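You operate a simulated robot arm through the tools that you are given. There is no shell and no other tool. Be economical: measure what you need, move in short steps, check, and stop when the job is done.

The job below is to be done with a simulated robot arm. You get a single attempt, and the scene is never put back.

JOB
Wipe the dark smudge, soap the black mat and start the warmer at 40 degrees.
Fine: use the yellow sponge, smudge first, soap from the white dish; put the sponge back.

The check looks at the end state, three seconds after you hand in, the way a careful person would. Anything else that was tipped, shoved, dropped, spilled or broken makes it a failure.

ROBOT AND FRAMES
A 6-joint arm with a two-finger parallel gripper, fixed in place. Base frame: the origin is at the foot of the arm, x ahead of it, y to its left, z up; the work surface is at about z = 0.8. Units: m, rad, N and s.
With the tool pointing down near the work surface it reaches from about 0.24 to 0.64 m from the base axis. Its first joint turns from -1.152 to 1.152 rad. Payload 2.7 kg.
The tool frame sits at the grasp point between the pads (the TCP): z along the fingers, y along the line on which they close. The tips reach 0.023 m beyond it. Largest opening 0.094 m; finger width 0.038, thickness 0.01; the body of the gripper, 0.054 by 0.096 m, starts 0.039 m behind the TCP.
Orientation is told as [roll, pitch, yaw] about the base's x, y, z axes, in that order, counted from this pose: with the fingers straight down and closing along the base's y, the tool's x points along the base's -x, its y along +y and its z along -z.

CONTROLS
- The arm moves only by the tool nudge_tool. Its argument "moves" is one flat list of numbers, 6 for each row, row after row: the shift along the tool's x, y, z in units of 200 mm (1.0 is 200 mm), then the turn, a rotation vector about the tool's x, y, z in units of 120 degrees (1.0 is 120 degrees). In form: [tx, ty, tz, ax, ay, az, tx, ty, tz, ax, ay, az, ...]. A call has 1 to 8 rows; each row is the pose to reach, as a shift and turn from the pose commanded when the call began, along the tool's axes at that moment. "gripper" is the gripper command, from -1 (fully open) to 1 (shut), values between in proportion, set as the call begins (left out, the last holds). A call with a number of a shift or a turn outside -1 to 1 is refused whole. A row lasts 0.2 s, in which the tool goes at most 0.05 m and 0.15 rad; a call with a longer step from one row to the next is refused whole, and so is a gripper value outside its range. A pose out of reach is approached as far as the arm can. The call stops where the force on the tool passes 40 N (or 10 N more than at its start, if that is more) or the arm is blocked; 0.2 s more then pass. Each finger travels about 0.045 m/s and halts on what it meets, pressing with about 37 N; the grip force reading is that of the motor and also rises with nothing between the fingers. The clock runs only during rows and for 0.2 s after the last one: add rows that repeat a pose to give the fingers time. The reply holds the time, the measured pose of the TCP, the force on the tool along the base axes, the opening and the grip force, in the units named above and with some noise.
- Cameras (640 x 400 px; columns grow to the right, rows downward): "scene" is fixed at [0.0587, -0.4186, 1.4096]; the picture's right is [0.91, -0.42, 0.00], its down [-0.22, -0.48, -0.85] and it looks along [0.36, 0.77, -0.53] (base axes); focal length 362 px, centre (320, 200). "wrist" rides on the gripper at [-0.039, 0, -0.044] in the tool frame; the picture's right is [0.00, -1.00, 0.00], its down [0.97, 0.00, -0.24] and it looks along [0.24, 0.00, 0.97] (tool axes); focal length 218 px, centre (320, 200). There is no depth. A picture from a camera that has moved, and an enlarged one, comes with that camera's place and axes in the base frame and with its lens.
- snapshot(camera): a new picture of that camera. It takes no simulated time.
- close_up(camera, box): a new picture of the part [left, top, right, bottom] of that camera's present view, enlarged. It takes no simulated time.
- close_job(): hands the job in; it is judged then, once.

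Go step by step. Nothing tells you positions but the pictures and the camera data: compare them with the known pose of the tool, close in by small moves and look again before you grip or let go. The budget is 120 turns and 64 pictures, counting those below and the enlarged ones. Unless the task says otherwise, let go and move clear before handing in, and close with one line.

The tools are called after "Request:" by a JSON object that holds its "op" and its "data". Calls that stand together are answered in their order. nudge_tool: Moves the arm, as the interface text tells. Its arguments: {"type":"object","properties":{"moves":{"type":"array"},"gripper":{"type":"number"}},"required":["moves"]} The other tools are called the same way: snapshot (camera) takes a picture; close_up (camera, box) takes an enlarged picture of a part of a camera's view; close_job () hands the job in.

At the start:

```text
time: 0.0
position: [0.3305, 0.052, 1.1842]
tool_rot: [0.001, 0.0, -0.002]
contact_force: [-0.7, -1.0, 0.3]
finger_gap: 0.0938
grip_force: 0.0
```

scene: 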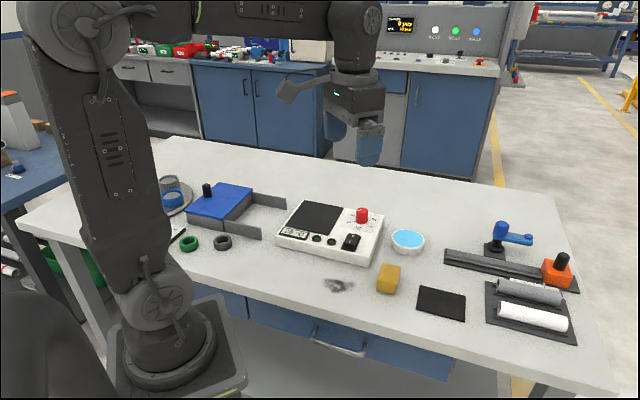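
wrist: 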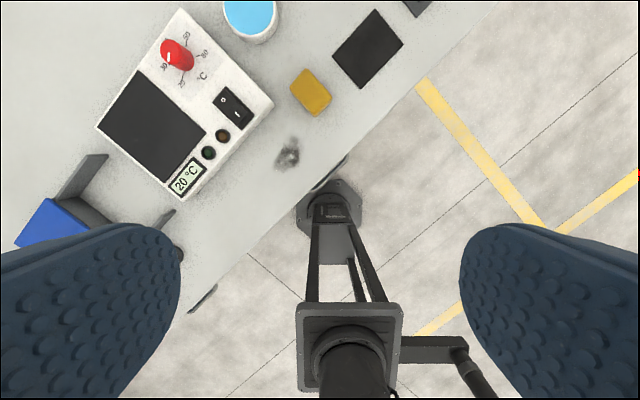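

I see the warmer with its red dial and rocker switch, the white dish, the yellow sponge, the smudge and the black mat. I'll enlarge both views to measure them.

Request:
{"op": "close_up", "data": {"camera": "scene", "box": [270, 180, 480, 330]}}

Request:
{"op": "close_up", "data": {"camera": "wrist", "box": [80, 0, 420, 212]}}

```text
2.67 times, centred on (375, 255) of scene
camera zoom: at [0.0587, -0.4186, 1.4096], right [0.91, -0.42, 0.0], down [-0.22, -0.48, -0.85], along [0.36, 0.77, -0.53], focal length 967 px, centre (173, 53)
```

zoom: 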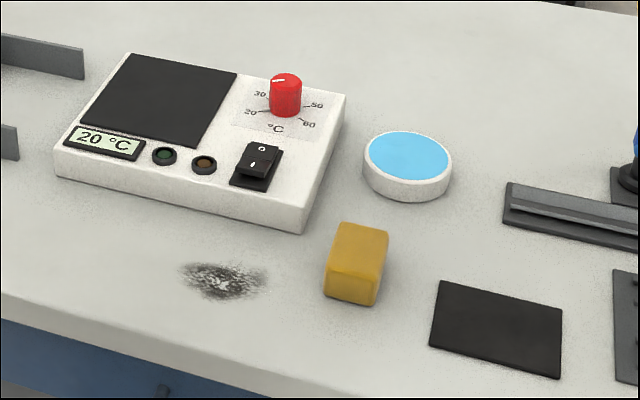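

```text
1.88 times, centred on (250, 106) of wrist
camera zoom: at [0.3695, 0.0519, 1.229], right [0.0, -1.0, 0.0], down [-0.97, 0.0, 0.24], along [-0.24, 0.0, -0.97], focal length 411 px, centre (452, 377)
```

zoom: 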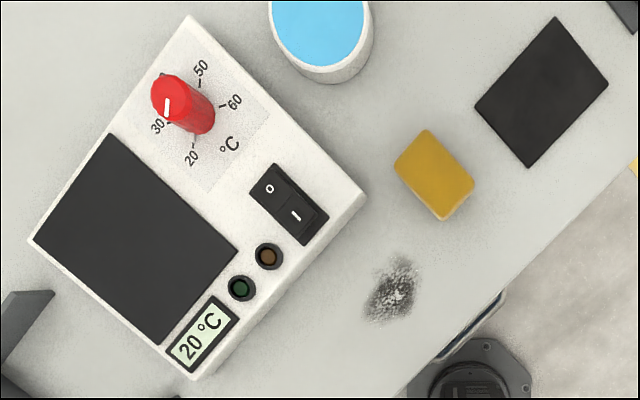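

The sponge is near (0.457, 0.067) with its short side along the (1,-1) diagonal. The smudge is near (0.353, 0.113), the mat near (0.53, -0.03), the dish near (0.575, 0.158) and the knob near (0.505, 0.265). I'll move above the sponge and turn 45°.

Request:
{"op": "nudge_tool", "data": {"moves": [-0.105, 0.0125, 0.153, 0, 0, -0.0625, -0.21, 0.025, 0.306, 0, 0, -0.125, -0.315, 0.0375, 0.46, 0, 0, -0.1875, -0.42, 0.05, 0.613, 0, 0, -0.25, -0.525, 0.0625, 0.766, 0, 0, -0.3125, -0.63, 0.075, 0.92, 0, 0, -0.375, -0.63, 0.075, 0.92, 0, 0, -0.375], "gripper": -1}}

Request:
{"op": "snapshot", "data": {"camera": "wrist"}}

```text
time: 1.6
position: [0.4555, 0.0668, 1.0004]
tool_rot: [-0.001, -0.001, 0.789]
contact_force: [-0.3, 0.2, -0.1]
finger_gap: 0.0941
grip_force: 0.0
```

```text
59 pictures are left
camera wrist: at [0.4847, 0.0944, 1.0445], right [0.71, -0.71, 0.0], down [-0.69, -0.69, 0.24], along [-0.17, -0.17, -0.97], focal length 218 px, centre (320, 200)
```

wrist: 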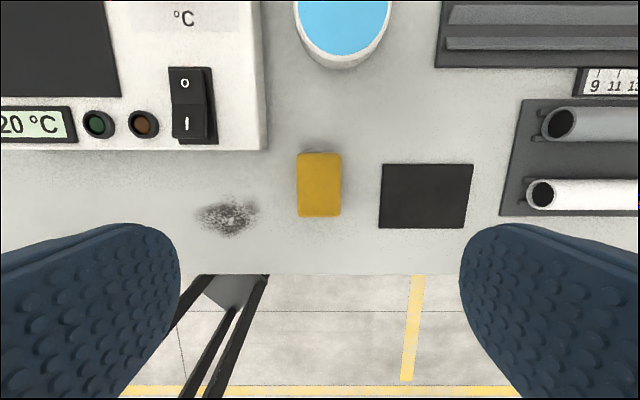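

Everything sits square at 45°, and the sponge is about 4 mm ahead of the tool. I'll go down over it.

Request:
{"op": "nudge_tool", "data": {"moves": [-0.02, -0.005, 0.2, 0, 0, 0, -0.02, -0.005, 0.4, 0, 0, 0, -0.02, -0.005, 0.55, 0, 0, 0, -0.02, -0.005, 0.68, 0, 0, 0, -0.02, -0.005, 0.75, 0, 0, 0, -0.02, -0.005, 0.81, 0, 0, 0]}}

Request:
{"op": "close_up", "data": {"camera": "scene", "box": [300, 200, 480, 330]}}

```text
time: 3.0
position: [0.459, 0.0679, 0.8375]
tool_rot: [0.001, 0.001, 0.786]
contact_force: [-0.6, -0.3, -0.1]
finger_gap: 0.094
grip_force: 0.0
```

```text
3.08 times, centred on (390, 265) of scene
camera zoom: at [0.0587, -0.4186, 1.4096], right [0.91, -0.42, 0.0], down [-0.22, -0.48, -0.85], along [0.36, 0.77, -0.53], focal length 1116 px, centre (105, 0)
```

zoom: 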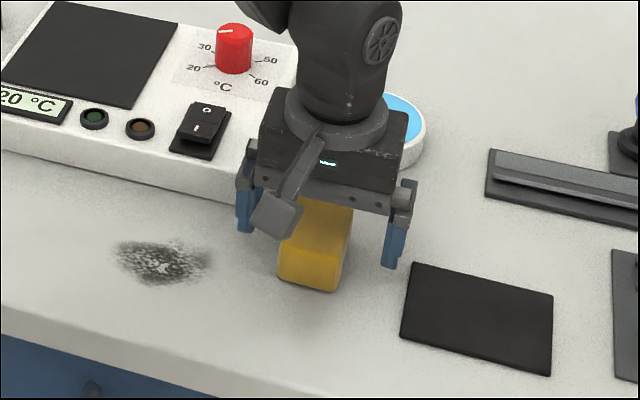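

The fingers straddle the sponge, so I'll close on it.

Request:
{"op": "nudge_tool", "data": {"moves": [0, 0, 0, 0, 0, 0, 0, 0, 0, 0, 0, 0, 0, 0, 0, 0, 0, 0, 0, 0, 0, 0, 0, 0, 0, 0, 0, 0, 0, 0, 0, 0, 0, 0, 0, 0], "gripper": 1}}

Request:
{"op": "snapshot", "data": {"camera": "wrist"}}

```text
time: 4.4
position: [0.4601, 0.0682, 0.8371]
tool_rot: [0.0, -0.001, 0.787]
contact_force: [0.0, 1.0, -0.2]
finger_gap: 0.0438
grip_force: 37.3
```

```text
57 pictures are left
camera wrist: at [0.4874, 0.0965, 0.882], right [0.71, -0.71, 0.0], down [-0.69, -0.69, 0.24], along [-0.17, -0.17, -0.97], focal length 218 px, centre (320, 200)
```

wrist: 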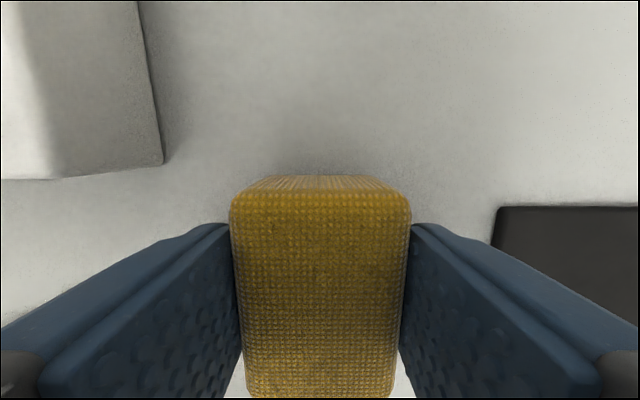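

The sponge is held at 44 mm. I'll lift it, move to the right end of the smudge and lower it gently onto the table.

Request:
{"op": "nudge_tool", "data": {"moves": [0, 0, -0.15, 0, 0, 0, 0.1, 0.19, -0.15, 0, 0, 0, 0.2175, 0.385, -0.15, 0, 0, 0, 0.2175, 0.385, -0.08, 0, 0, 0, 0.2175, 0.385, -0.02, 0, 0, 0, 0.2175, 0.385, 0.0, 0, 0, 0, 0.2175, 0.385, 0.01, 0, 0, 0, 0.2175, 0.385, 0.01, 0, 0, 0]}}

Request:
{"op": "close_up", "data": {"camera": "scene", "box": [270, 200, 450, 330]}}

```text
time: 6.2
position: [0.3748, 0.0916, 0.839]
tool_rot: [0.0, 0.0, 0.786]
contact_force: [-3.1, -7.0, 18.9]
finger_gap: 0.0437
grip_force: 37.2
```

```text
3.08 times, centred on (360, 265) of scene
camera zoom: at [0.0584, -0.4188, 1.4096], right [0.91, -0.42, 0.0], down [-0.22, -0.48, -0.85], along [0.36, 0.77, -0.53], focal length 1116 px, centre (197, 0)
```

zoom: 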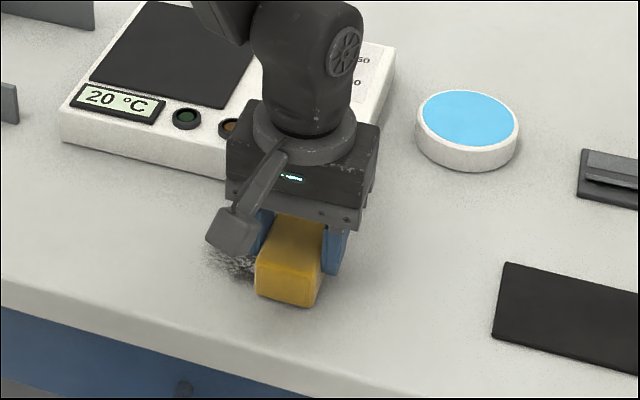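

Contact is at 19 N. I'll wipe left and back over the smudge.

Request:
{"op": "nudge_tool", "data": {"moves": [0, 0.09, -0.003, 0, 0, 0, 0, 0.18, -0.003, 0, 0, 0, 0, 0.27, -0.003, 0, 0, 0, 0, 0.36, -0.003, 0, 0, 0, 0, 0.27, -0.003, 0, 0, 0, 0, 0.18, -0.003, 0, 0, 0, 0, 0.09, -0.003, 0, 0, 0, 0, 0.0, -0.003, 0, 0, 0]}}

Request:
{"op": "snapshot", "data": {"camera": "wrist"}}

Request:
{"op": "close_up", "data": {"camera": "scene", "box": [270, 200, 450, 330]}}

```text
time: 8.0
position: [0.3742, 0.0933, 0.8377]
tool_rot: [0.001, 0.0, 0.784]
contact_force: [-4.5, 4.6, 14.3]
finger_gap: 0.0439
grip_force: 36.8
```

```text
55 pictures are left
camera wrist: at [0.4024, 0.1199, 0.8817], right [0.71, -0.71, 0.0], down [-0.69, -0.69, 0.24], along [-0.17, -0.17, -0.97], focal length 218 px, centre (320, 200)
```

wrist: 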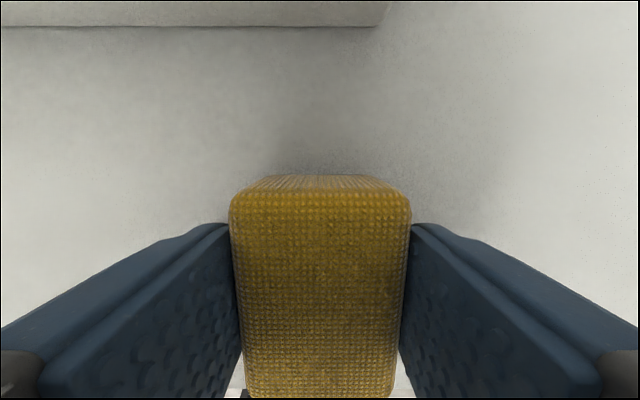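

```text
3.08 times, centred on (360, 265) of scene
camera zoom: at [0.0584, -0.4185, 1.4097], right [0.91, -0.42, 0.0], down [-0.22, -0.48, -0.85], along [0.36, 0.77, -0.53], focal length 1116 px, centre (197, 0)
```

zoom: 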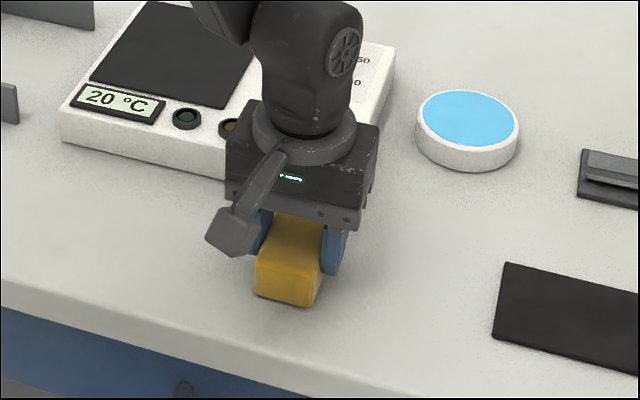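

The smudge looks gone. I'll lift and move toward the dish, then check the spot and measure the dish.

Request:
{"op": "nudge_tool", "data": {"moves": [0, 0, -0.2, 0, 0, 0, 0, 0, -0.4, 0, 0, 0, 0, 0, -0.565, 0, 0, 0, -0.15, -0.12, -0.565, 0, 0, 0, -0.3, -0.24, -0.565, 0, 0, 0, -0.45, -0.36, -0.565, 0, 0, 0, -0.6, -0.485, -0.565, 0, 0, 0, -0.6, -0.485, -0.565, 0, 0, 0]}}

Request:
{"op": "snapshot", "data": {"camera": "wrist"}}

Request:
{"op": "snapshot", "data": {"camera": "scene"}}

```text
time: 9.8
position: [0.5272, 0.1087, 0.9512]
tool_rot: [-0.001, 0.001, 0.785]
contact_force: [0.5, 0.3, -0.3]
finger_gap: 0.0438
grip_force: 37.7
```

```text
53 pictures are left
camera wrist: at [0.5547, 0.1362, 0.9946], right [0.71, -0.71, 0.0], down [-0.69, -0.69, 0.24], along [-0.17, -0.17, -0.97], focal length 218 px, centre (320, 200)
```

wrist: 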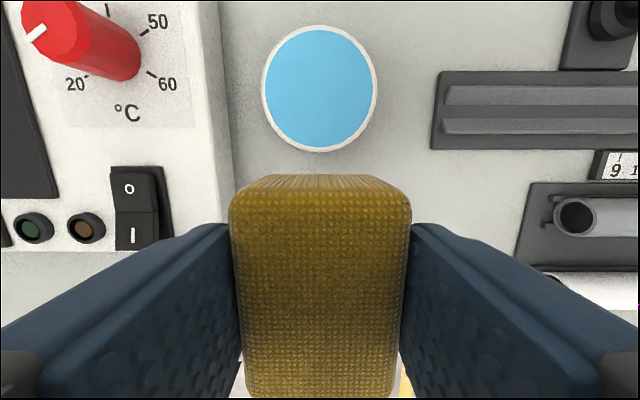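

```text
52 pictures are left
```

scene: 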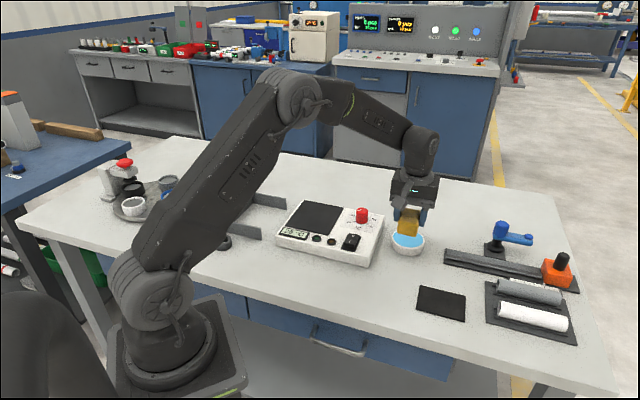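

The smudge is gone. The dish centre is at about x 0.581, y 0.163, with an inner radius of 38 mm. I'll move over it with the sponge just above the rim.

Request:
{"op": "nudge_tool", "data": {"moves": [-0.19, 0, 0, 0, 0, 0, -0.382, 0, 0, 0, 0, 0, -0.382, 0.0, 0.15, 0, 0, 0, -0.382, 0.0, 0.3, 0, 0, 0, -0.382, 0.0, 0.38, 0, 0, 0, -0.382, 0.0, 0.38, 0, 0, 0]}}

Request:
{"op": "close_up", "data": {"camera": "scene", "box": [350, 190, 470, 270]}}

Request:
{"op": "snapshot", "data": {"camera": "wrist"}}

```text
time: 11.2
position: [0.5811, 0.1641, 0.8765]
tool_rot: [0.0, 0.0, 0.787]
contact_force: [0.6, 0.5, -0.6]
finger_gap: 0.0435
grip_force: 36.9
```

```text
5.00 times, centred on (410, 230) of scene
camera zoom: at [0.0587, -0.4186, 1.4096], right [0.91, -0.42, 0.0], down [-0.22, -0.48, -0.85], along [0.36, 0.77, -0.53], focal length 1813 px, centre (-130, 50)
```

zoom: 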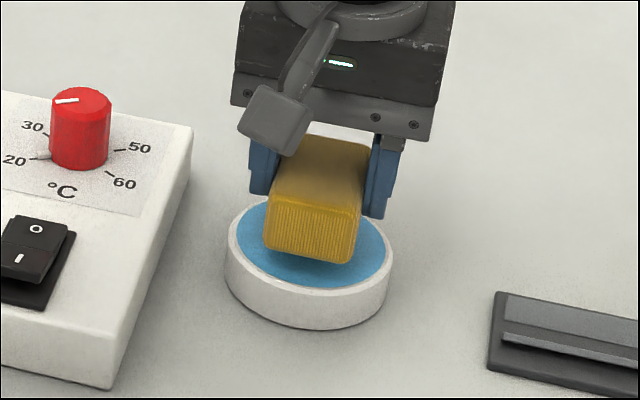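

```text
50 pictures are left
camera wrist: at [0.6091, 0.1914, 0.9198], right [0.71, -0.71, 0.0], down [-0.69, -0.69, 0.24], along [-0.17, -0.17, -0.97], focal length 218 px, centre (320, 200)
```

wrist: 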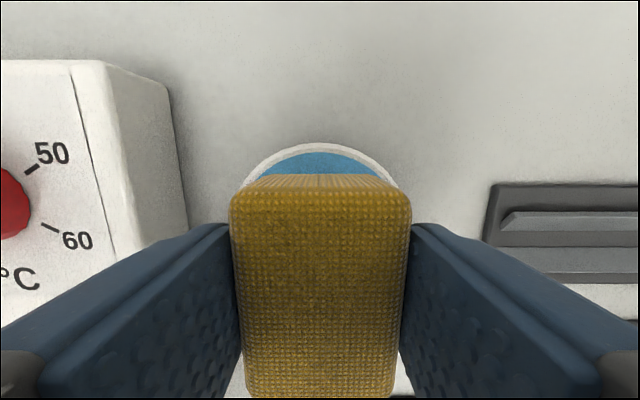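

It is well centred and the soap sits almost at the rim. I'll dip in small steps.

Request:
{"op": "nudge_tool", "data": {"moves": [0, 0, 0.04, 0, 0, 0, 0, 0, 0.065, 0, 0, 0, 0, 0, 0.08, 0, 0, 0, 0, 0, 0.09, 0, 0, 0, 0, 0, 0.09, 0, 0, 0]}}

Request:
{"op": "close_up", "data": {"camera": "scene", "box": [350, 190, 470, 270]}}

```text
time: 12.2
position: [0.5834, 0.1638, 0.864]
tool_rot: [-0.004, -0.005, 0.787]
contact_force: [-0.8, 0.0, 4.6]
finger_gap: 0.0437
grip_force: 37.0
stopped in row 4: the force on the tool passed its limit (the readings are from after the stop); the commanded pose is now the measured one
```

```text
5.00 times, centred on (410, 230) of scene
camera zoom: at [0.0586, -0.4186, 1.4096], right [0.91, -0.42, 0.0], down [-0.22, -0.48, -0.85], along [0.36, 0.77, -0.53], focal length 1813 px, centre (-130, 50)
```

zoom: 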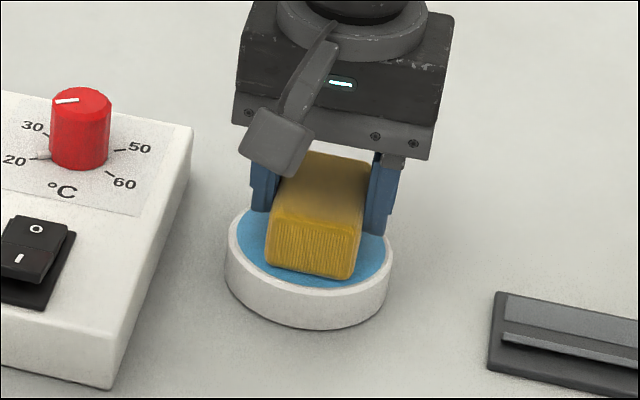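

Contact is at z 0.864, which looks like the soap surface. I'll press lightly with a small rub, then lift and look.

Request:
{"op": "nudge_tool", "data": {"moves": [0, 0, 0.008, 0, 0, 0, 0.008, 0, 0.01, 0, 0, 0, -0.008, 0, 0.01, 0, 0, 0, 0, 0, 0.01, 0, 0, 0, 0, 0, 0.01, 0, 0, 0]}}

Request:
{"op": "close_up", "data": {"camera": "scene", "box": [350, 190, 470, 270]}}

```text
time: 13.4
position: [0.585, 0.1648, 0.8633]
tool_rot: [-0.006, -0.012, 0.788]
contact_force: [-1.5, -0.9, 28.4]
finger_gap: 0.0438
grip_force: 36.4
```

```text
5.00 times, centred on (410, 230) of scene
camera zoom: at [0.0582, -0.4188, 1.4096], right [0.91, -0.42, 0.0], down [-0.22, -0.48, -0.85], along [0.36, 0.77, -0.53], focal length 1813 px, centre (-130, 50)
```

zoom: 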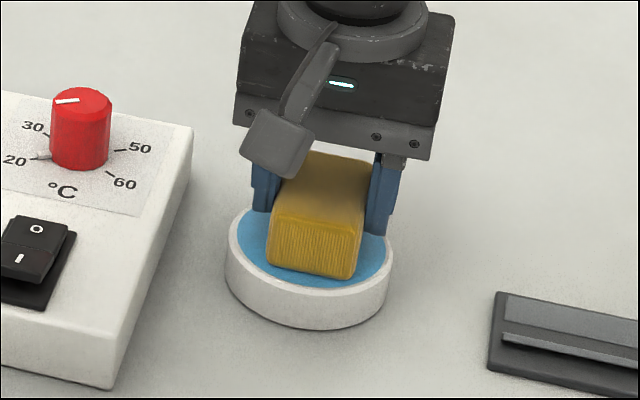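

That pressed at 28 N. I'll lift and check the dish and sponge.

Request:
{"op": "nudge_tool", "data": {"moves": [0, 0, -0.1, 0, 0, 0, 0, 0, -0.25, 0, 0, 0, 0, 0, -0.4, 0, 0, 0, 0, 0, -0.4, 0, 0, 0]}}

Request:
{"op": "close_up", "data": {"camera": "scene", "box": [350, 160, 500, 260]}}

```text
time: 14.4
position: [0.5842, 0.1656, 0.9409]
tool_rot: [-0.003, -0.005, 0.788]
contact_force: [1.2, 0.3, 0.0]
finger_gap: 0.0441
grip_force: 37.3
```

```text
4.00 times, centred on (425, 210) of scene
camera zoom: at [0.0587, -0.4186, 1.4096], right [0.91, -0.42, 0.0], down [-0.22, -0.48, -0.85], along [0.36, 0.77, -0.53], focal length 1450 px, centre (-100, 160)
```

zoom: 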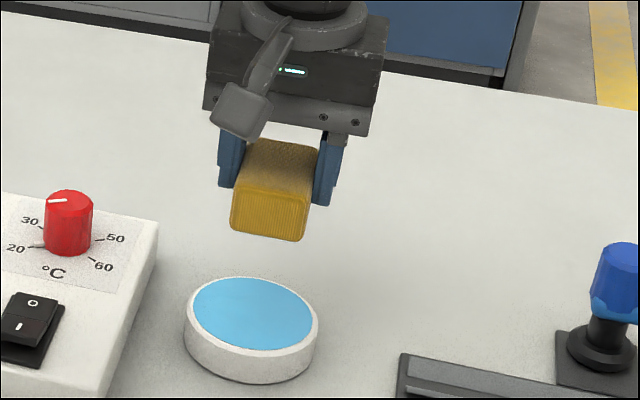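

The dish is undisturbed. The mat spans about 103×75 mm, centred near p 0.397, q 0.353 in diagonal coordinates. I'll move above it.

Request:
{"op": "nudge_tool", "data": {"moves": [0.19, -0.075, 0, 0, 0, 0, 0.38, -0.15, 0, 0, 0, 0, 0.57, -0.225, 0, 0, 0, 0, 0.76, -0.3, 0, 0, 0, 0, 0.92, -0.36, 0, 0, 0, 0, 0.92, -0.36, 0.2, 0, 0, 0, 0.92, -0.36, 0.3, 0, 0, 0, 0.92, -0.36, 0.3, 0, 0, 0]}}

Request:
{"op": "snapshot", "data": {"camera": "wrist"}}

Request:
{"op": "close_up", "data": {"camera": "scene", "box": [360, 220, 510, 330]}}

```text
time: 16.2
position: [0.5048, -0.0177, 0.8808]
tool_rot: [-0.004, -0.006, 0.786]
contact_force: [-0.1, -0.1, -0.6]
finger_gap: 0.044
grip_force: 36.6
```

```text
46 pictures are left
camera wrist: at [0.5326, 0.011, 0.9245], right [0.71, -0.71, 0.0], down [-0.69, -0.69, 0.24], along [-0.16, -0.17, -0.97], focal length 218 px, centre (320, 200)
```

wrist: 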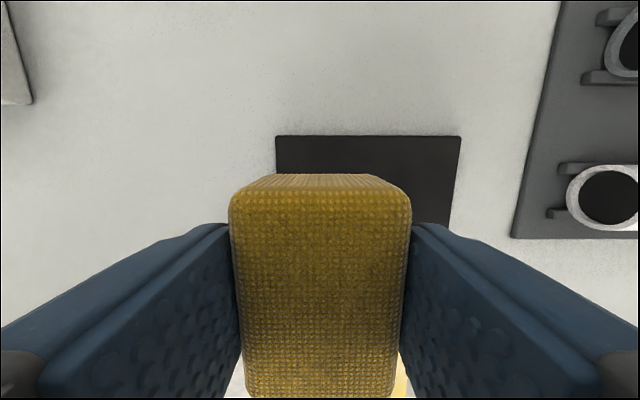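

```text
3.64 times, centred on (435, 275) of scene
camera zoom: at [0.0587, -0.4186, 1.4096], right [0.91, -0.42, 0.0], down [-0.22, -0.48, -0.85], along [0.36, 0.77, -0.53], focal length 1318 px, centre (-98, -73)
```

zoom: 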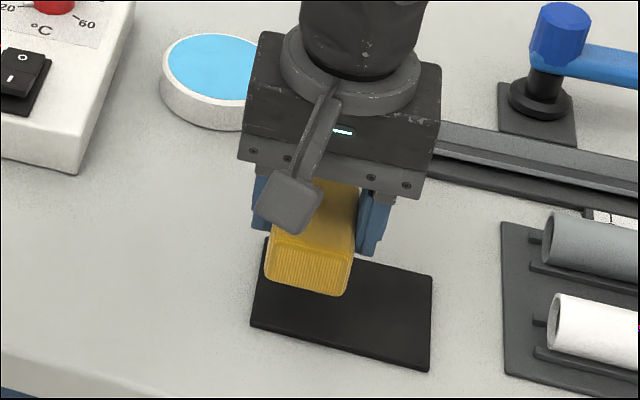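

The mat position is confirmed and the sponge is over its left front part. I'll lower it to contact.

Request:
{"op": "nudge_tool", "data": {"moves": [0, 0, 0.1, 0, 0, 0, 0, 0, 0.16, 0, 0, 0, 0, 0, 0.185, 0, 0, 0, 0, 0, 0.195, 0, 0, 0, 0, 0, 0.203, 0, 0, 0, 0, 0, 0.208, 0, 0, 0, 0, 0, 0.208, 0, 0, 0]}}

```text
time: 17.5
position: [0.5059, -0.0178, 0.8436]
tool_rot: [-0.004, -0.005, 0.786]
contact_force: [-5.5, 0.4, 7.9]
finger_gap: 0.0437
grip_force: 37.2
stopped in row 6: the force on the tool passed its limit (the readings are from after the stop); the commanded pose is now the measured one
```

It is in contact. I'll sweep right, shift back 14 mm and sweep left.

Request:
{"op": "nudge_tool", "data": {"moves": [0, -0.1, 0.006, 0, 0, 0, 0, -0.2, 0.006, 0, 0, 0, 0, -0.29, 0.006, 0, 0, 0, -0.075, -0.29, 0.006, 0, 0, 0, -0.075, -0.2, 0.006, 0, 0, 0, -0.075, -0.1, 0.006, 0, 0, 0, -0.075, 0, 0.006, 0, 0, 0, -0.075, 0.0, 0.006, 0, 0, 0]}}

Request:
{"op": "close_up", "data": {"camera": "scene", "box": [360, 220, 510, 330]}}

```text
time: 19.3
position: [0.5166, -0.0065, 0.8422]
tool_rot: [-0.005, -0.008, 0.786]
contact_force: [9.0, -5.1, 13.0]
finger_gap: 0.0439
grip_force: 37.4
```

```text
3.64 times, centred on (435, 275) of scene
camera zoom: at [0.0587, -0.4187, 1.4096], right [0.91, -0.42, 0.0], down [-0.22, -0.48, -0.85], along [0.36, 0.77, -0.53], focal length 1318 px, centre (-98, -73)
```

zoom: 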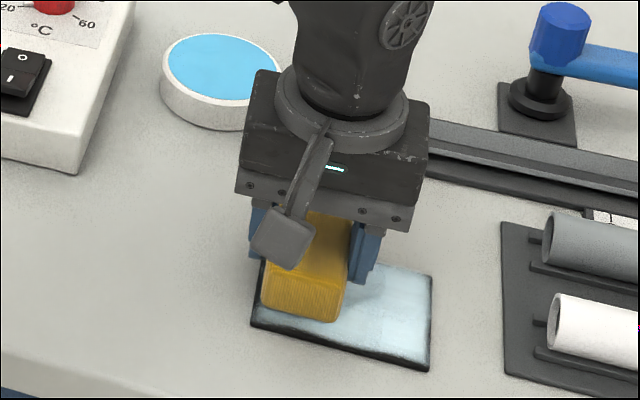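

The soap film covers most of the mat, though the front edge is thin. I'll make one more pass along the front.

Request:
{"op": "nudge_tool", "data": {"moves": [0.05, 0.02, 0.0, 0, 0, 0, 0.105, 0.02, 0.0, 0, 0, 0, 0.105, -0.08, 0.0, 0, 0, 0, 0.105, -0.18, 0, 0, 0, 0, 0.105, -0.3, 0.0, 0, 0, 0, 0, -0.3, 0.0, 0, 0, 0, 0, -0.15, 0, 0, 0, 0, 0, -0.15, -0.1, 0, 0, 0]}}

Request:
{"op": "nudge_tool", "data": {"moves": [0, 0, -0.2, 0, 0, 0, 0, 0.2, -0.2, 0, 0, 0, 0, 0.4, -0.2, 0, 0, 0, 0, 0.4, -0.2, 0, 0, 0]}}

Request:
{"op": "close_up", "data": {"camera": "scene", "box": [330, 220, 510, 340]}}

```text
time: 21.1
position: [0.5371, -0.0284, 0.861]
tool_rot: [0.0, -0.003, 0.785]
contact_force: [0.0, 0.0, -0.3]
finger_gap: 0.0441
grip_force: 36.9
```

```text
time: 22.1
position: [0.4804, 0.0278, 0.901]
tool_rot: [-0.002, -0.006, 0.787]
contact_force: [-0.1, 0.2, -0.9]
finger_gap: 0.0442
grip_force: 36.7
```

```text
3.33 times, centred on (420, 280) of scene
camera zoom: at [0.0587, -0.4186, 1.4096], right [0.91, -0.42, 0.0], down [-0.22, -0.48, -0.85], along [0.36, 0.77, -0.53], focal length 1208 px, centre (-13, -67)
```

zoom: 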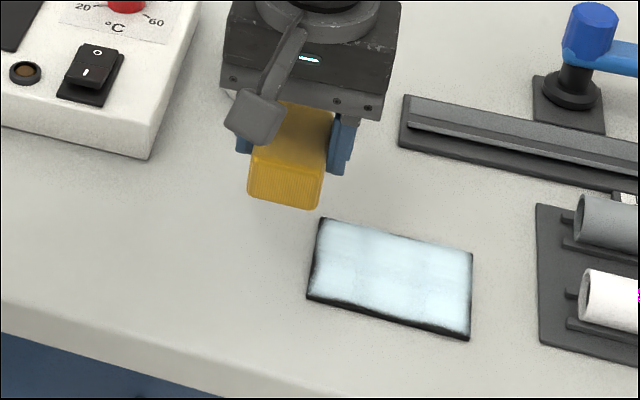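

The mat is soaped. I'll return the sponge to where it came from.

Request:
{"op": "nudge_tool", "data": {"moves": [-0.071, 0.215, 0, 0, 0, 0, -0.071, 0.215, 0.15, 0, 0, 0, -0.071, 0.215, 0.25, 0, 0, 0, -0.071, 0.215, 0.29, 0, 0, 0, -0.071, 0.215, 0.305, 0, 0, 0, -0.071, 0.215, 0.312, 0, 0, 0, -0.071, 0.215, 0.312, 0, 0, 0]}}

```text
time: 23.7
position: [0.4608, 0.0684, 0.8383]
tool_rot: [-0.005, -0.005, 0.788]
contact_force: [-0.4, -0.1, -1.2]
finger_gap: 0.0438
grip_force: 37.3
```

Request:
{"op": "nudge_tool", "data": {"moves": [0, 0, 0.006, 0, 0, 0, 0, 0, 0.006, 0, 0, 0]}}

```text
time: 24.3
position: [0.4607, 0.0685, 0.8381]
tool_rot: [-0.004, -0.005, 0.788]
contact_force: [-1.7, -0.4, 6.9]
finger_gap: 0.044
grip_force: 36.6
```

The sponge is touching the table at its starting spot. I'll open the fingers and rise.

Request:
{"op": "nudge_tool", "data": {"moves": [0, 0, 0, 0, 0, 0, 0, 0, 0, 0, 0, 0, 0, 0, 0, 0, 0, 0, 0, 0, 0, 0, 0, 0], "gripper": -1}}

Request:
{"op": "nudge_tool", "data": {"moves": [0, 0, -0.1, 0, 0, 0, 0, 0, -0.3, 0, 0, 0, 0, 0, -0.5, 0, 0, 0, 0, 0, -0.7, 0, 0, 0, 0, 0, -0.85, 0, 0, 0, 0, 0, -0.85, 0, 0, 0]}}

Request:
{"op": "snapshot", "data": {"camera": "wrist"}}

Request:
{"op": "close_up", "data": {"camera": "scene", "box": [270, 190, 420, 290]}}

```text
time: 25.3
position: [0.4602, 0.0686, 0.838]
tool_rot: [-0.003, -0.006, 0.787]
contact_force: [0.8, 0.6, -0.2]
finger_gap: 0.094
grip_force: 0.0
```

```text
time: 26.7
position: [0.4581, 0.0688, 1.0072]
tool_rot: [-0.003, -0.007, 0.787]
contact_force: [-0.3, 0.5, -0.7]
finger_gap: 0.094
grip_force: 0.1
```

```text
42 pictures are left
camera wrist: at [0.4862, 0.0961, 1.0513], right [0.71, -0.71, 0.0], down [-0.69, -0.69, 0.24], along [-0.16, -0.17, -0.97], focal length 218 px, centre (320, 200)
```

wrist: 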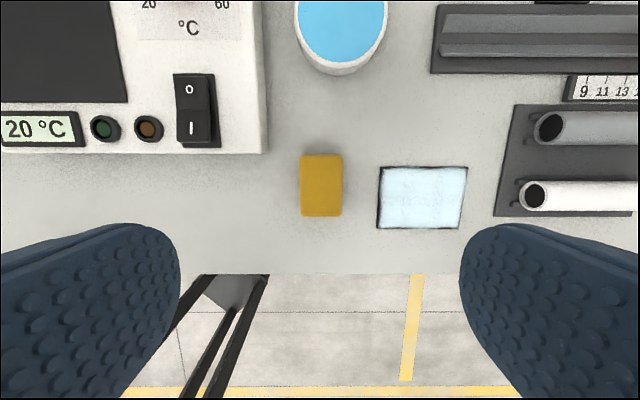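

```text
4.00 times, centred on (345, 240) of scene
camera zoom: at [0.0587, -0.4186, 1.4096], right [0.91, -0.42, 0.0], down [-0.22, -0.48, -0.85], along [0.36, 0.77, -0.53], focal length 1450 px, centre (220, 40)
```

zoom: 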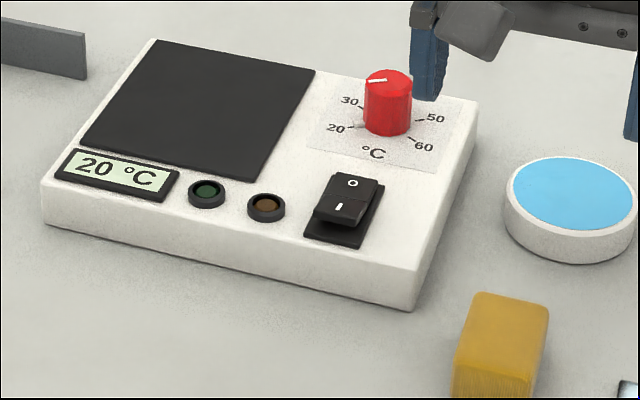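

Sponge and mat look right. Next is the warmer, so I'll move over the knob for a view from above.

Request:
{"op": "nudge_tool", "data": {"moves": [-0.16, 0.131, 0, 0, 0, 0, -0.32, 0.262, 0, 0, 0, 0, -0.48, 0.394, 0, 0, 0, 0, -0.64, 0.525, 0, 0, 0, 0, -0.64, 0.525, 0, 0, 0, 0]}}

Request:
{"op": "snapshot", "data": {"camera": "wrist"}}

Request:
{"op": "close_up", "data": {"camera": "wrist", "box": [220, 100, 420, 225]}}

```text
time: 27.9
position: [0.4764, 0.233, 1.0075]
tool_rot: [-0.005, -0.005, 0.787]
contact_force: [0.5, -0.4, 0.6]
finger_gap: 0.094
grip_force: 0.1
```

```text
40 pictures are left
camera wrist: at [0.5041, 0.2611, 1.0516], right [0.71, -0.71, 0.0], down [-0.69, -0.69, 0.24], along [-0.16, -0.17, -0.97], focal length 218 px, centre (320, 200)
```

wrist: 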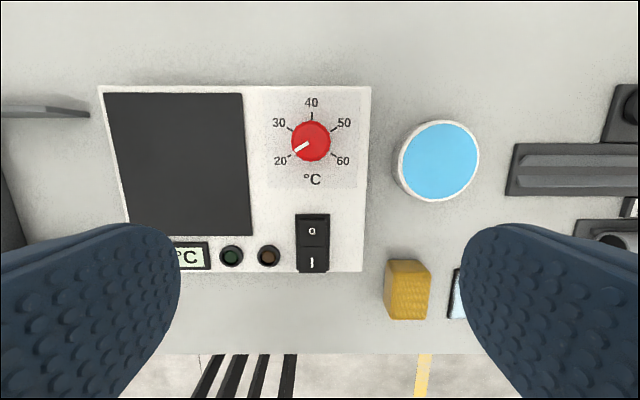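

```text
3.20 times, centred on (320, 162) of wrist
camera zoom: at [0.5041, 0.2611, 1.0516], right [0.71, -0.71, 0.0], down [-0.69, -0.69, 0.24], along [-0.16, -0.17, -0.97], focal length 698 px, centre (320, 320)
```

zoom: 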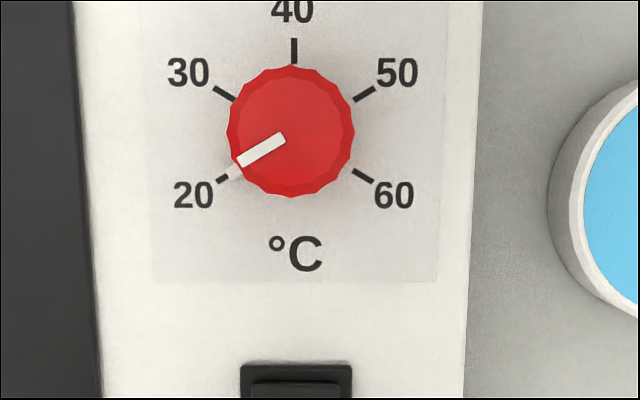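

The pointer is at 20 and 40 is straight up, so the knob needs 120° clockwise. The knob is at about p 0.164, q 0.545 with its top near z 0.874. I'll centre over it and look.

Request:
{"op": "nudge_tool", "data": {"moves": [-0.1, 0.02, 0.1, 0, 0, 0, -0.2165, 0.0385, 0.2, 0, 0, 0, -0.2165, 0.0385, 0.35, 0, 0, 0, -0.2165, 0.0385, 0.48, 0, 0, 0, -0.2165, 0.0385, 0.48, 0, 0, 0]}}

Request:
{"op": "snapshot", "data": {"camera": "wrist"}}

Request:
{"op": "close_up", "data": {"camera": "scene", "box": [300, 150, 420, 250]}}

```text
time: 29.1
position: [0.5014, 0.2693, 0.9112]
tool_rot: [-0.003, -0.005, 0.789]
contact_force: [0.9, -0.5, 0.8]
finger_gap: 0.0937
grip_force: 0.0
```

```text
38 pictures are left
camera wrist: at [0.5291, 0.2976, 0.9549], right [0.71, -0.71, 0.0], down [-0.69, -0.69, 0.24], along [-0.16, -0.17, -0.97], focal length 218 px, centre (320, 200)
```

wrist: 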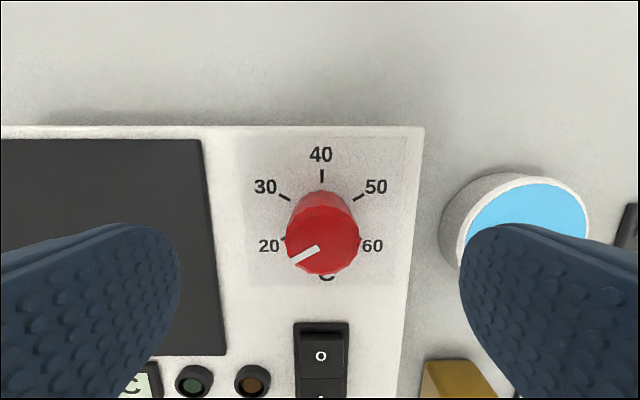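

```text
4.00 times, centred on (360, 200) of scene
camera zoom: at [0.0587, -0.4186, 1.4096], right [0.91, -0.42, 0.0], down [-0.22, -0.48, -0.85], along [0.36, 0.77, -0.53], focal length 1450 px, centre (160, 200)
```

zoom: 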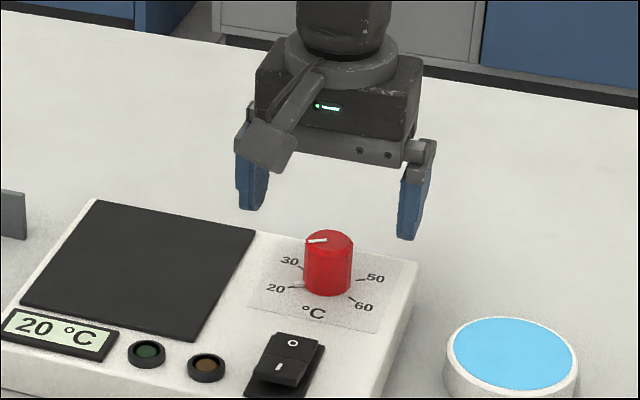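

The tool is centred on the knob within about 1 mm. I'll lower it and close.

Request:
{"op": "nudge_tool", "data": {"moves": [0, 0, 0.08, 0, 0, 0, 0, 0, 0.14, 0, 0, 0, 0, 0, 0.18, 0, 0, 0, 0, 0, 0.196, 0, 0, 0, 0, 0, 0.196, 0, 0, 0]}}

Request:
{"op": "close_up", "data": {"camera": "scene", "box": [300, 150, 420, 250]}}

```text
time: 30.3
position: [0.5023, 0.2687, 0.8727]
tool_rot: [-0.004, -0.005, 0.787]
contact_force: [-0.2, 0.5, -0.1]
finger_gap: 0.094
grip_force: 0.0
```

```text
4.00 times, centred on (360, 200) of scene
camera zoom: at [0.0587, -0.4186, 1.4096], right [0.91, -0.42, 0.0], down [-0.22, -0.48, -0.85], along [0.36, 0.77, -0.53], focal length 1450 px, centre (160, 200)
```

zoom: 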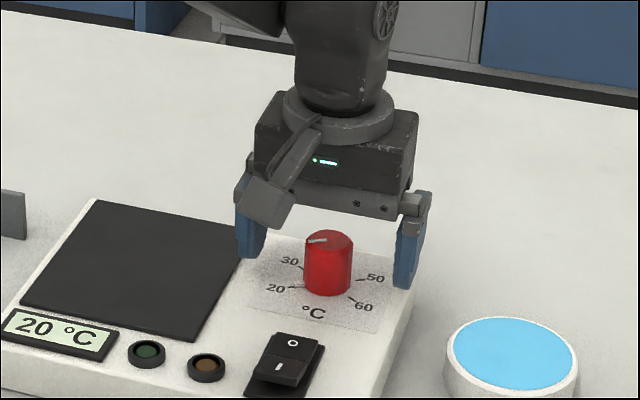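

Request:
{"op": "nudge_tool", "data": {"moves": [0, 0, 0, 0, 0, 0, 0, 0, 0, 0, 0, 0, 0, 0, 0, 0, 0, 0, 0, 0, 0, 0, 0, 0, 0, 0, 0, 0, 0, 0], "gripper": 1}}

```text
time: 31.5
position: [0.5016, 0.269, 0.8722]
tool_rot: [-0.003, -0.005, 0.787]
contact_force: [3.5, -1.0, -0.5]
finger_gap: 0.0317
grip_force: 44.6
```

The knob is gripped at 31.7 mm. I'll turn the first 60° clockwise.

Request:
{"op": "nudge_tool", "data": {"moves": [0, 0, 0, 0, 0, 0.07, 0, 0, 0, 0, 0, 0.14, 0, 0, 0, 0, 0, 0.21, 0, 0, 0, 0, 0, 0.28, 0, 0, 0, 0, 0, 0.35, 0, 0, 0, 0, 0, 0.42, 0, 0, 0, 0, 0, 0.49, 0, 0, 0, 0, 0, 0.5]}}

Request:
{"op": "close_up", "data": {"camera": "scene", "box": [280, 150, 420, 260]}}

Request:
{"op": "snapshot", "data": {"camera": "wrist"}}

```text
time: 33.3
position: [0.5019, 0.2694, 0.8722]
tool_rot: [0.0, -0.007, -0.261]
contact_force: [1.3, -17.3, 7.0]
finger_gap: 0.032
grip_force: 45.1
```

```text
3.64 times, centred on (350, 205) of scene
camera zoom: at [0.0586, -0.4191, 1.4095], right [0.91, -0.42, 0.0], down [-0.22, -0.48, -0.85], along [0.36, 0.77, -0.53], focal length 1318 px, centre (211, 182)
```

zoom: 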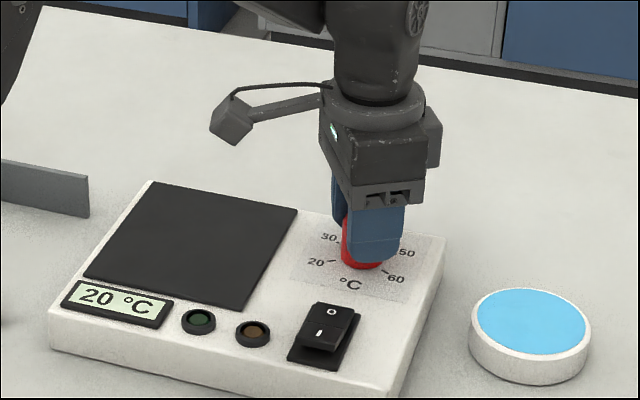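

```text
34 pictures are left
camera wrist: at [0.5403, 0.2589, 0.9166], right [-0.26, -0.97, 0.0], down [-0.94, 0.25, 0.23], along [-0.23, 0.06, -0.97], focal length 218 px, centre (320, 200)
```

wrist: 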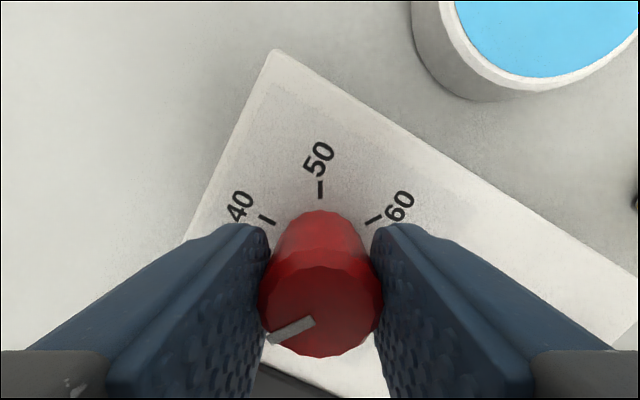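

The knob turned with the gripper. I'll turn the second 60°.

Request:
{"op": "nudge_tool", "data": {"moves": [0, 0, 0, 0, 0, 0.07, 0, 0, 0, 0, 0, 0.14, 0, 0, 0, 0, 0, 0.21, 0, 0, 0, 0, 0, 0.28, 0, 0, 0, 0, 0, 0.35, 0, 0, 0, 0, 0, 0.42, 0, 0, 0, 0, 0, 0.49, 0, 0, 0, 0, 0, 0.5]}}

Request:
{"op": "snapshot", "data": {"camera": "wrist"}}

```text
time: 35.1
position: [0.5019, 0.2685, 0.8724]
tool_rot: [0.005, -0.005, -1.312]
contact_force: [3.4, -22.3, 8.5]
finger_gap: 0.0319
grip_force: 44.8
```

```text
33 pictures are left
camera wrist: at [0.5123, 0.2309, 0.9164], right [-0.97, -0.26, -0.01], down [-0.25, 0.94, 0.24], along [-0.06, 0.23, -0.97], focal length 218 px, centre (320, 200)
```

wrist: 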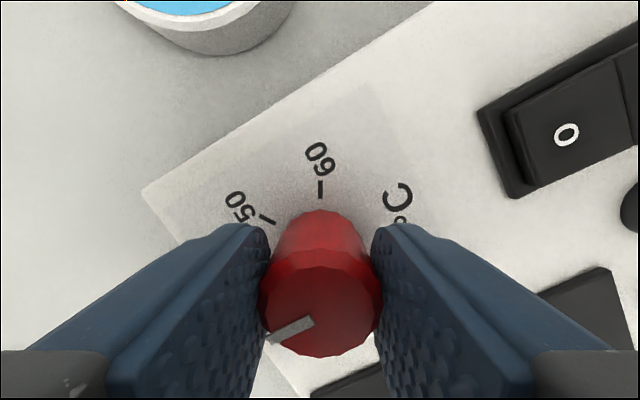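

The turn totals 120.3°. I'll release, rise straight up and check the pointer.

Request:
{"op": "nudge_tool", "data": {"moves": [0, 0, 0, 0, 0, 0, 0, 0, 0, 0, 0, 0, 0, 0, 0, 0, 0, 0, 0, 0, 0, 0, 0, 0], "gripper": -1}}

Request:
{"op": "nudge_tool", "data": {"moves": [0, 0, -0.1, 0, 0, 0, 0, 0, -0.25, 0, 0, 0, 0, 0, -0.45, 0, 0, 0, 0, 0, -0.6, 0, 0, 0, 0, 0, -0.6, 0, 0, 0]}}

Request:
{"op": "snapshot", "data": {"camera": "wrist"}}

Request:
{"op": "close_up", "data": {"camera": "scene", "box": [270, 190, 420, 290]}}

```text
time: 36.1
position: [0.5015, 0.2701, 0.8722]
tool_rot: [0.006, -0.001, -1.307]
contact_force: [-0.3, 0.0, -0.5]
finger_gap: 0.0939
grip_force: 0.1
```

```text
time: 37.3
position: [0.5018, 0.2691, 0.9915]
tool_rot: [0.007, -0.001, -1.309]
contact_force: [0.0, 0.0, -0.3]
finger_gap: 0.094
grip_force: 0.1
```

```text
32 pictures are left
camera wrist: at [0.5125, 0.2317, 1.0365], right [-0.97, -0.26, -0.01], down [-0.25, 0.94, 0.24], along [-0.06, 0.23, -0.97], focal length 218 px, centre (320, 200)
```

wrist: 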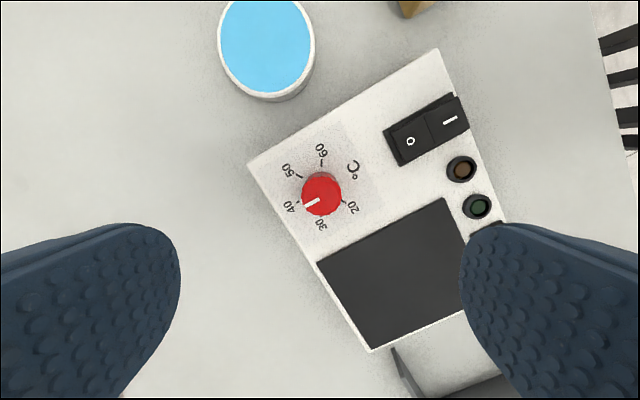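

```text
4.00 times, centred on (345, 240) of scene
camera zoom: at [0.0587, -0.4186, 1.4096], right [0.91, -0.42, 0.0], down [-0.22, -0.48, -0.85], along [0.36, 0.77, -0.53], focal length 1450 px, centre (220, 40)
```

zoom: 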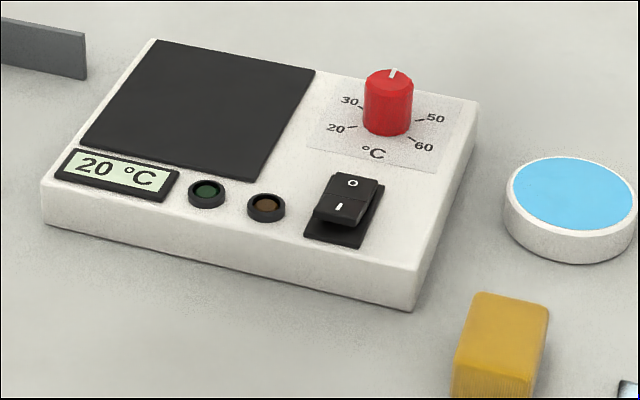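

The pointer is at 40 and the warmer has not moved. Next is the switch: the "I" end is at about p 0.164, q 0.427. I'll close the fingers, square up at yaw -45° and move above it.

Request:
{"op": "nudge_tool", "data": {"moves": [-0.073, -0.128, 0, 0, 0, -0.0625, -0.146, -0.257, 0, 0, 0, -0.125, -0.219, -0.385, 0, 0, 0, -0.1875, -0.2915, -0.5135, 0.1, 0, 0, -0.25, -0.2915, -0.5135, 0.2, 0, 0, -0.25, -0.2915, -0.5135, 0.3, 0, 0, -0.25, -0.2915, -0.5135, 0.3, 0, 0, -0.25], "gripper": 1}}

Request:
{"op": "snapshot", "data": {"camera": "wrist"}}

Request:
{"op": "close_up", "data": {"camera": "scene", "box": [280, 180, 410, 270]}}

```text
time: 38.9
position: [0.4167, 0.1868, 0.933]
tool_rot: [0.005, -0.004, -0.783]
contact_force: [-0.3, 0.6, -0.8]
finger_gap: 0.0002
grip_force: 36.8
```

```text
30 pictures are left
camera wrist: at [0.4452, 0.1594, 0.9758], right [-0.71, -0.71, -0.01], down [-0.69, 0.68, 0.24], along [-0.16, 0.17, -0.97], focal length 218 px, centre (320, 200)
```

wrist: 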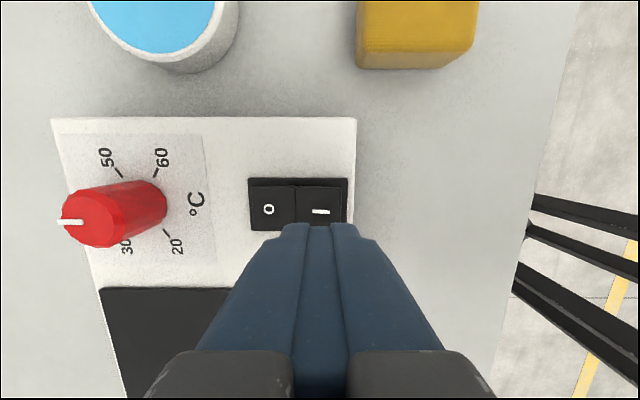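

```text
4.44 times, centred on (345, 225) of scene
camera zoom: at [0.0587, -0.4186, 1.4096], right [0.91, -0.42, 0.0], down [-0.22, -0.48, -0.85], along [0.36, 0.77, -0.53], focal length 1611 px, centre (209, 89)
```

zoom: 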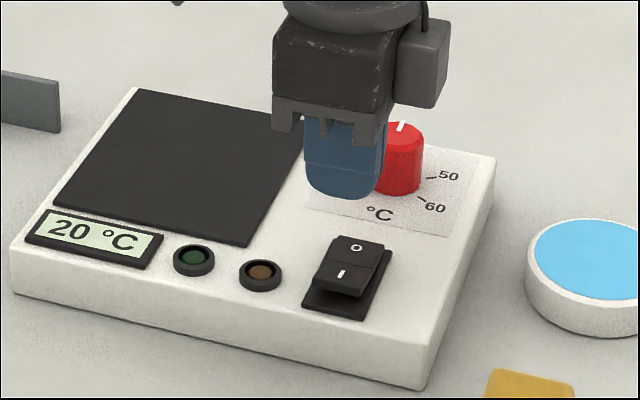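

The fingertips sit right over the "I" half. I'll press down slowly.

Request:
{"op": "nudge_tool", "data": {"moves": [0, 0, 0.1, 0, 0, 0, 0, 0, 0.18, 0, 0, 0, 0, 0, 0.22, 0, 0, 0, 0, 0, 0.235, 0, 0, 0, 0, 0, 0.25, 0, 0, 0, 0, 0, 0.265, 0, 0, 0, 0, 0, 0.28, 0, 0, 0, 0, 0, 0.295, 0, 0, 0]}}

Request:
{"op": "close_up", "data": {"camera": "scene", "box": [280, 180, 410, 270]}}

```text
time: 40.7
position: [0.4179, 0.1872, 0.8722]
tool_rot: [0.005, -0.005, -0.783]
contact_force: [-0.5, 0.2, 1.0]
finger_gap: 0.0
grip_force: 36.8
```

```text
4.44 times, centred on (345, 225) of scene
camera zoom: at [0.0587, -0.4186, 1.4096], right [0.91, -0.42, 0.0], down [-0.22, -0.48, -0.85], along [0.36, 0.77, -0.53], focal length 1611 px, centre (209, 89)
```

zoom: 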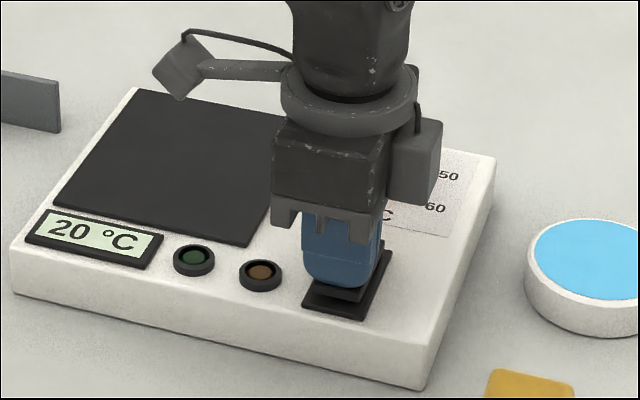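

The tip is just touching the rocker. I'll continue in 2 mm steps.

Request:
{"op": "nudge_tool", "data": {"moves": [0, 0, 0.01, 0, 0, 0, 0, 0, 0.02, 0, 0, 0, 0, 0, 0.03, 0, 0, 0, 0, 0, 0.04, 0, 0, 0, 0, 0, 0.05, 0, 0, 0]}}

Request:
{"op": "close_up", "data": {"camera": "scene", "box": [280, 180, 410, 270]}}

```text
time: 41.5
position: [0.4174, 0.186, 0.871]
tool_rot: [0.007, -0.004, -0.783]
contact_force: [-6.3, -2.3, 9.1]
finger_gap: 0.0
grip_force: 36.9
stopped in row 3: the force on the tool passed its limit (the readings are from after the stop); the commanded pose is now the measured one
```

```text
4.44 times, centred on (345, 225) of scene
camera zoom: at [0.0584, -0.4187, 1.4096], right [0.91, -0.42, 0.0], down [-0.22, -0.48, -0.85], along [0.36, 0.77, -0.53], focal length 1611 px, centre (209, 89)
```

zoom: 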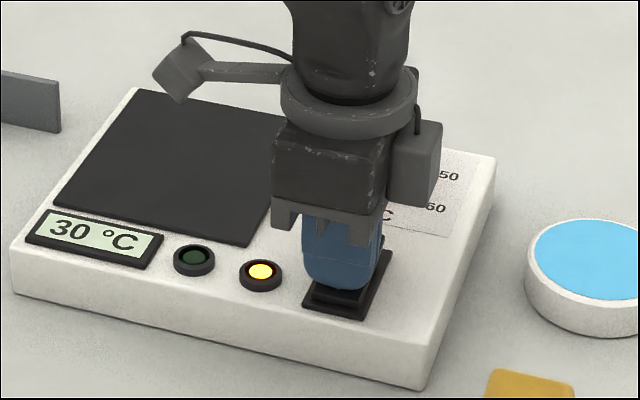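

The warmer switched on: the amber lamp is lit and the display reads 30 °C and is rising. I'll lift clear and check that it stays on.

Request:
{"op": "nudge_tool", "data": {"moves": [0, 0, -0.2, 0, 0, 0, 0, 0, -0.4, 0, 0, 0, 0, 0, -0.6, 0, 0, 0, 0, 0, -0.8, 0, 0, 0, 0, 0, -0.95, 0, 0, 0, 0, 0, -0.95, 0, 0, 0, 0, 0, -0.95, 0, 0, 0, 0, 0, -0.95, 0, 0, 0]}}

Request:
{"op": "close_up", "data": {"camera": "scene", "box": [270, 190, 420, 290]}}

Request:
{"op": "snapshot", "data": {"camera": "scene"}}

Request:
{"op": "snapshot", "data": {"camera": "wrist"}}

```text
time: 43.3
position: [0.4157, 0.1856, 1.0616]
tool_rot: [0.008, -0.005, -0.784]
contact_force: [0.1, 0.1, 0.3]
finger_gap: 0.0
grip_force: 36.9
```

```text
4.00 times, centred on (345, 240) of scene
camera zoom: at [0.0587, -0.4186, 1.4096], right [0.91, -0.42, 0.0], down [-0.22, -0.48, -0.85], along [0.36, 0.77, -0.53], focal length 1450 px, centre (220, 40)
```

zoom: 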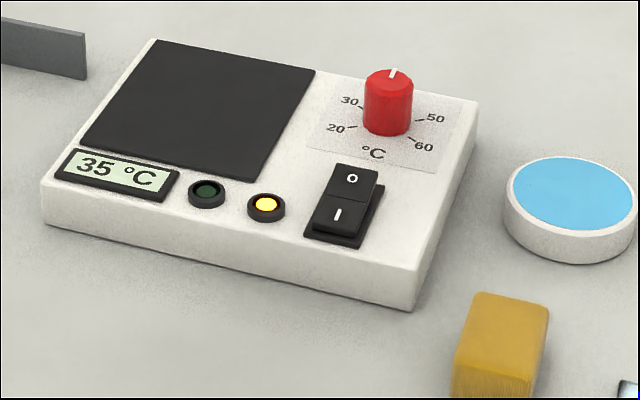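

```text
25 pictures are left
```

scene: 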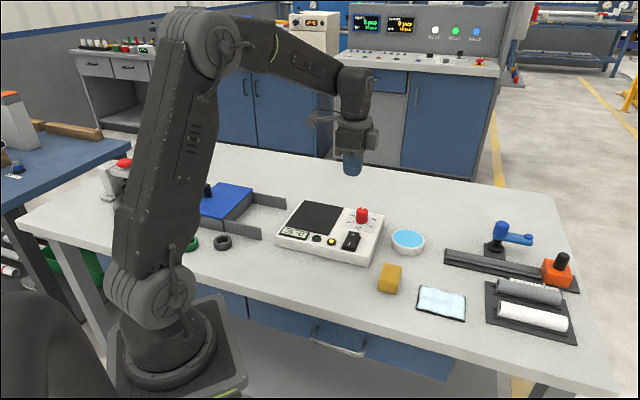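

```text
24 pictures are left
camera wrist: at [0.4434, 0.1583, 1.1053], right [-0.71, -0.71, -0.01], down [-0.69, 0.68, 0.23], along [-0.16, 0.17, -0.97], focal length 218 px, centre (320, 200)
```

wrist: 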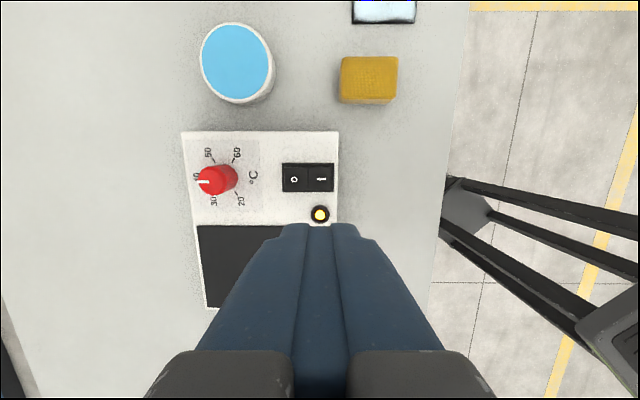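

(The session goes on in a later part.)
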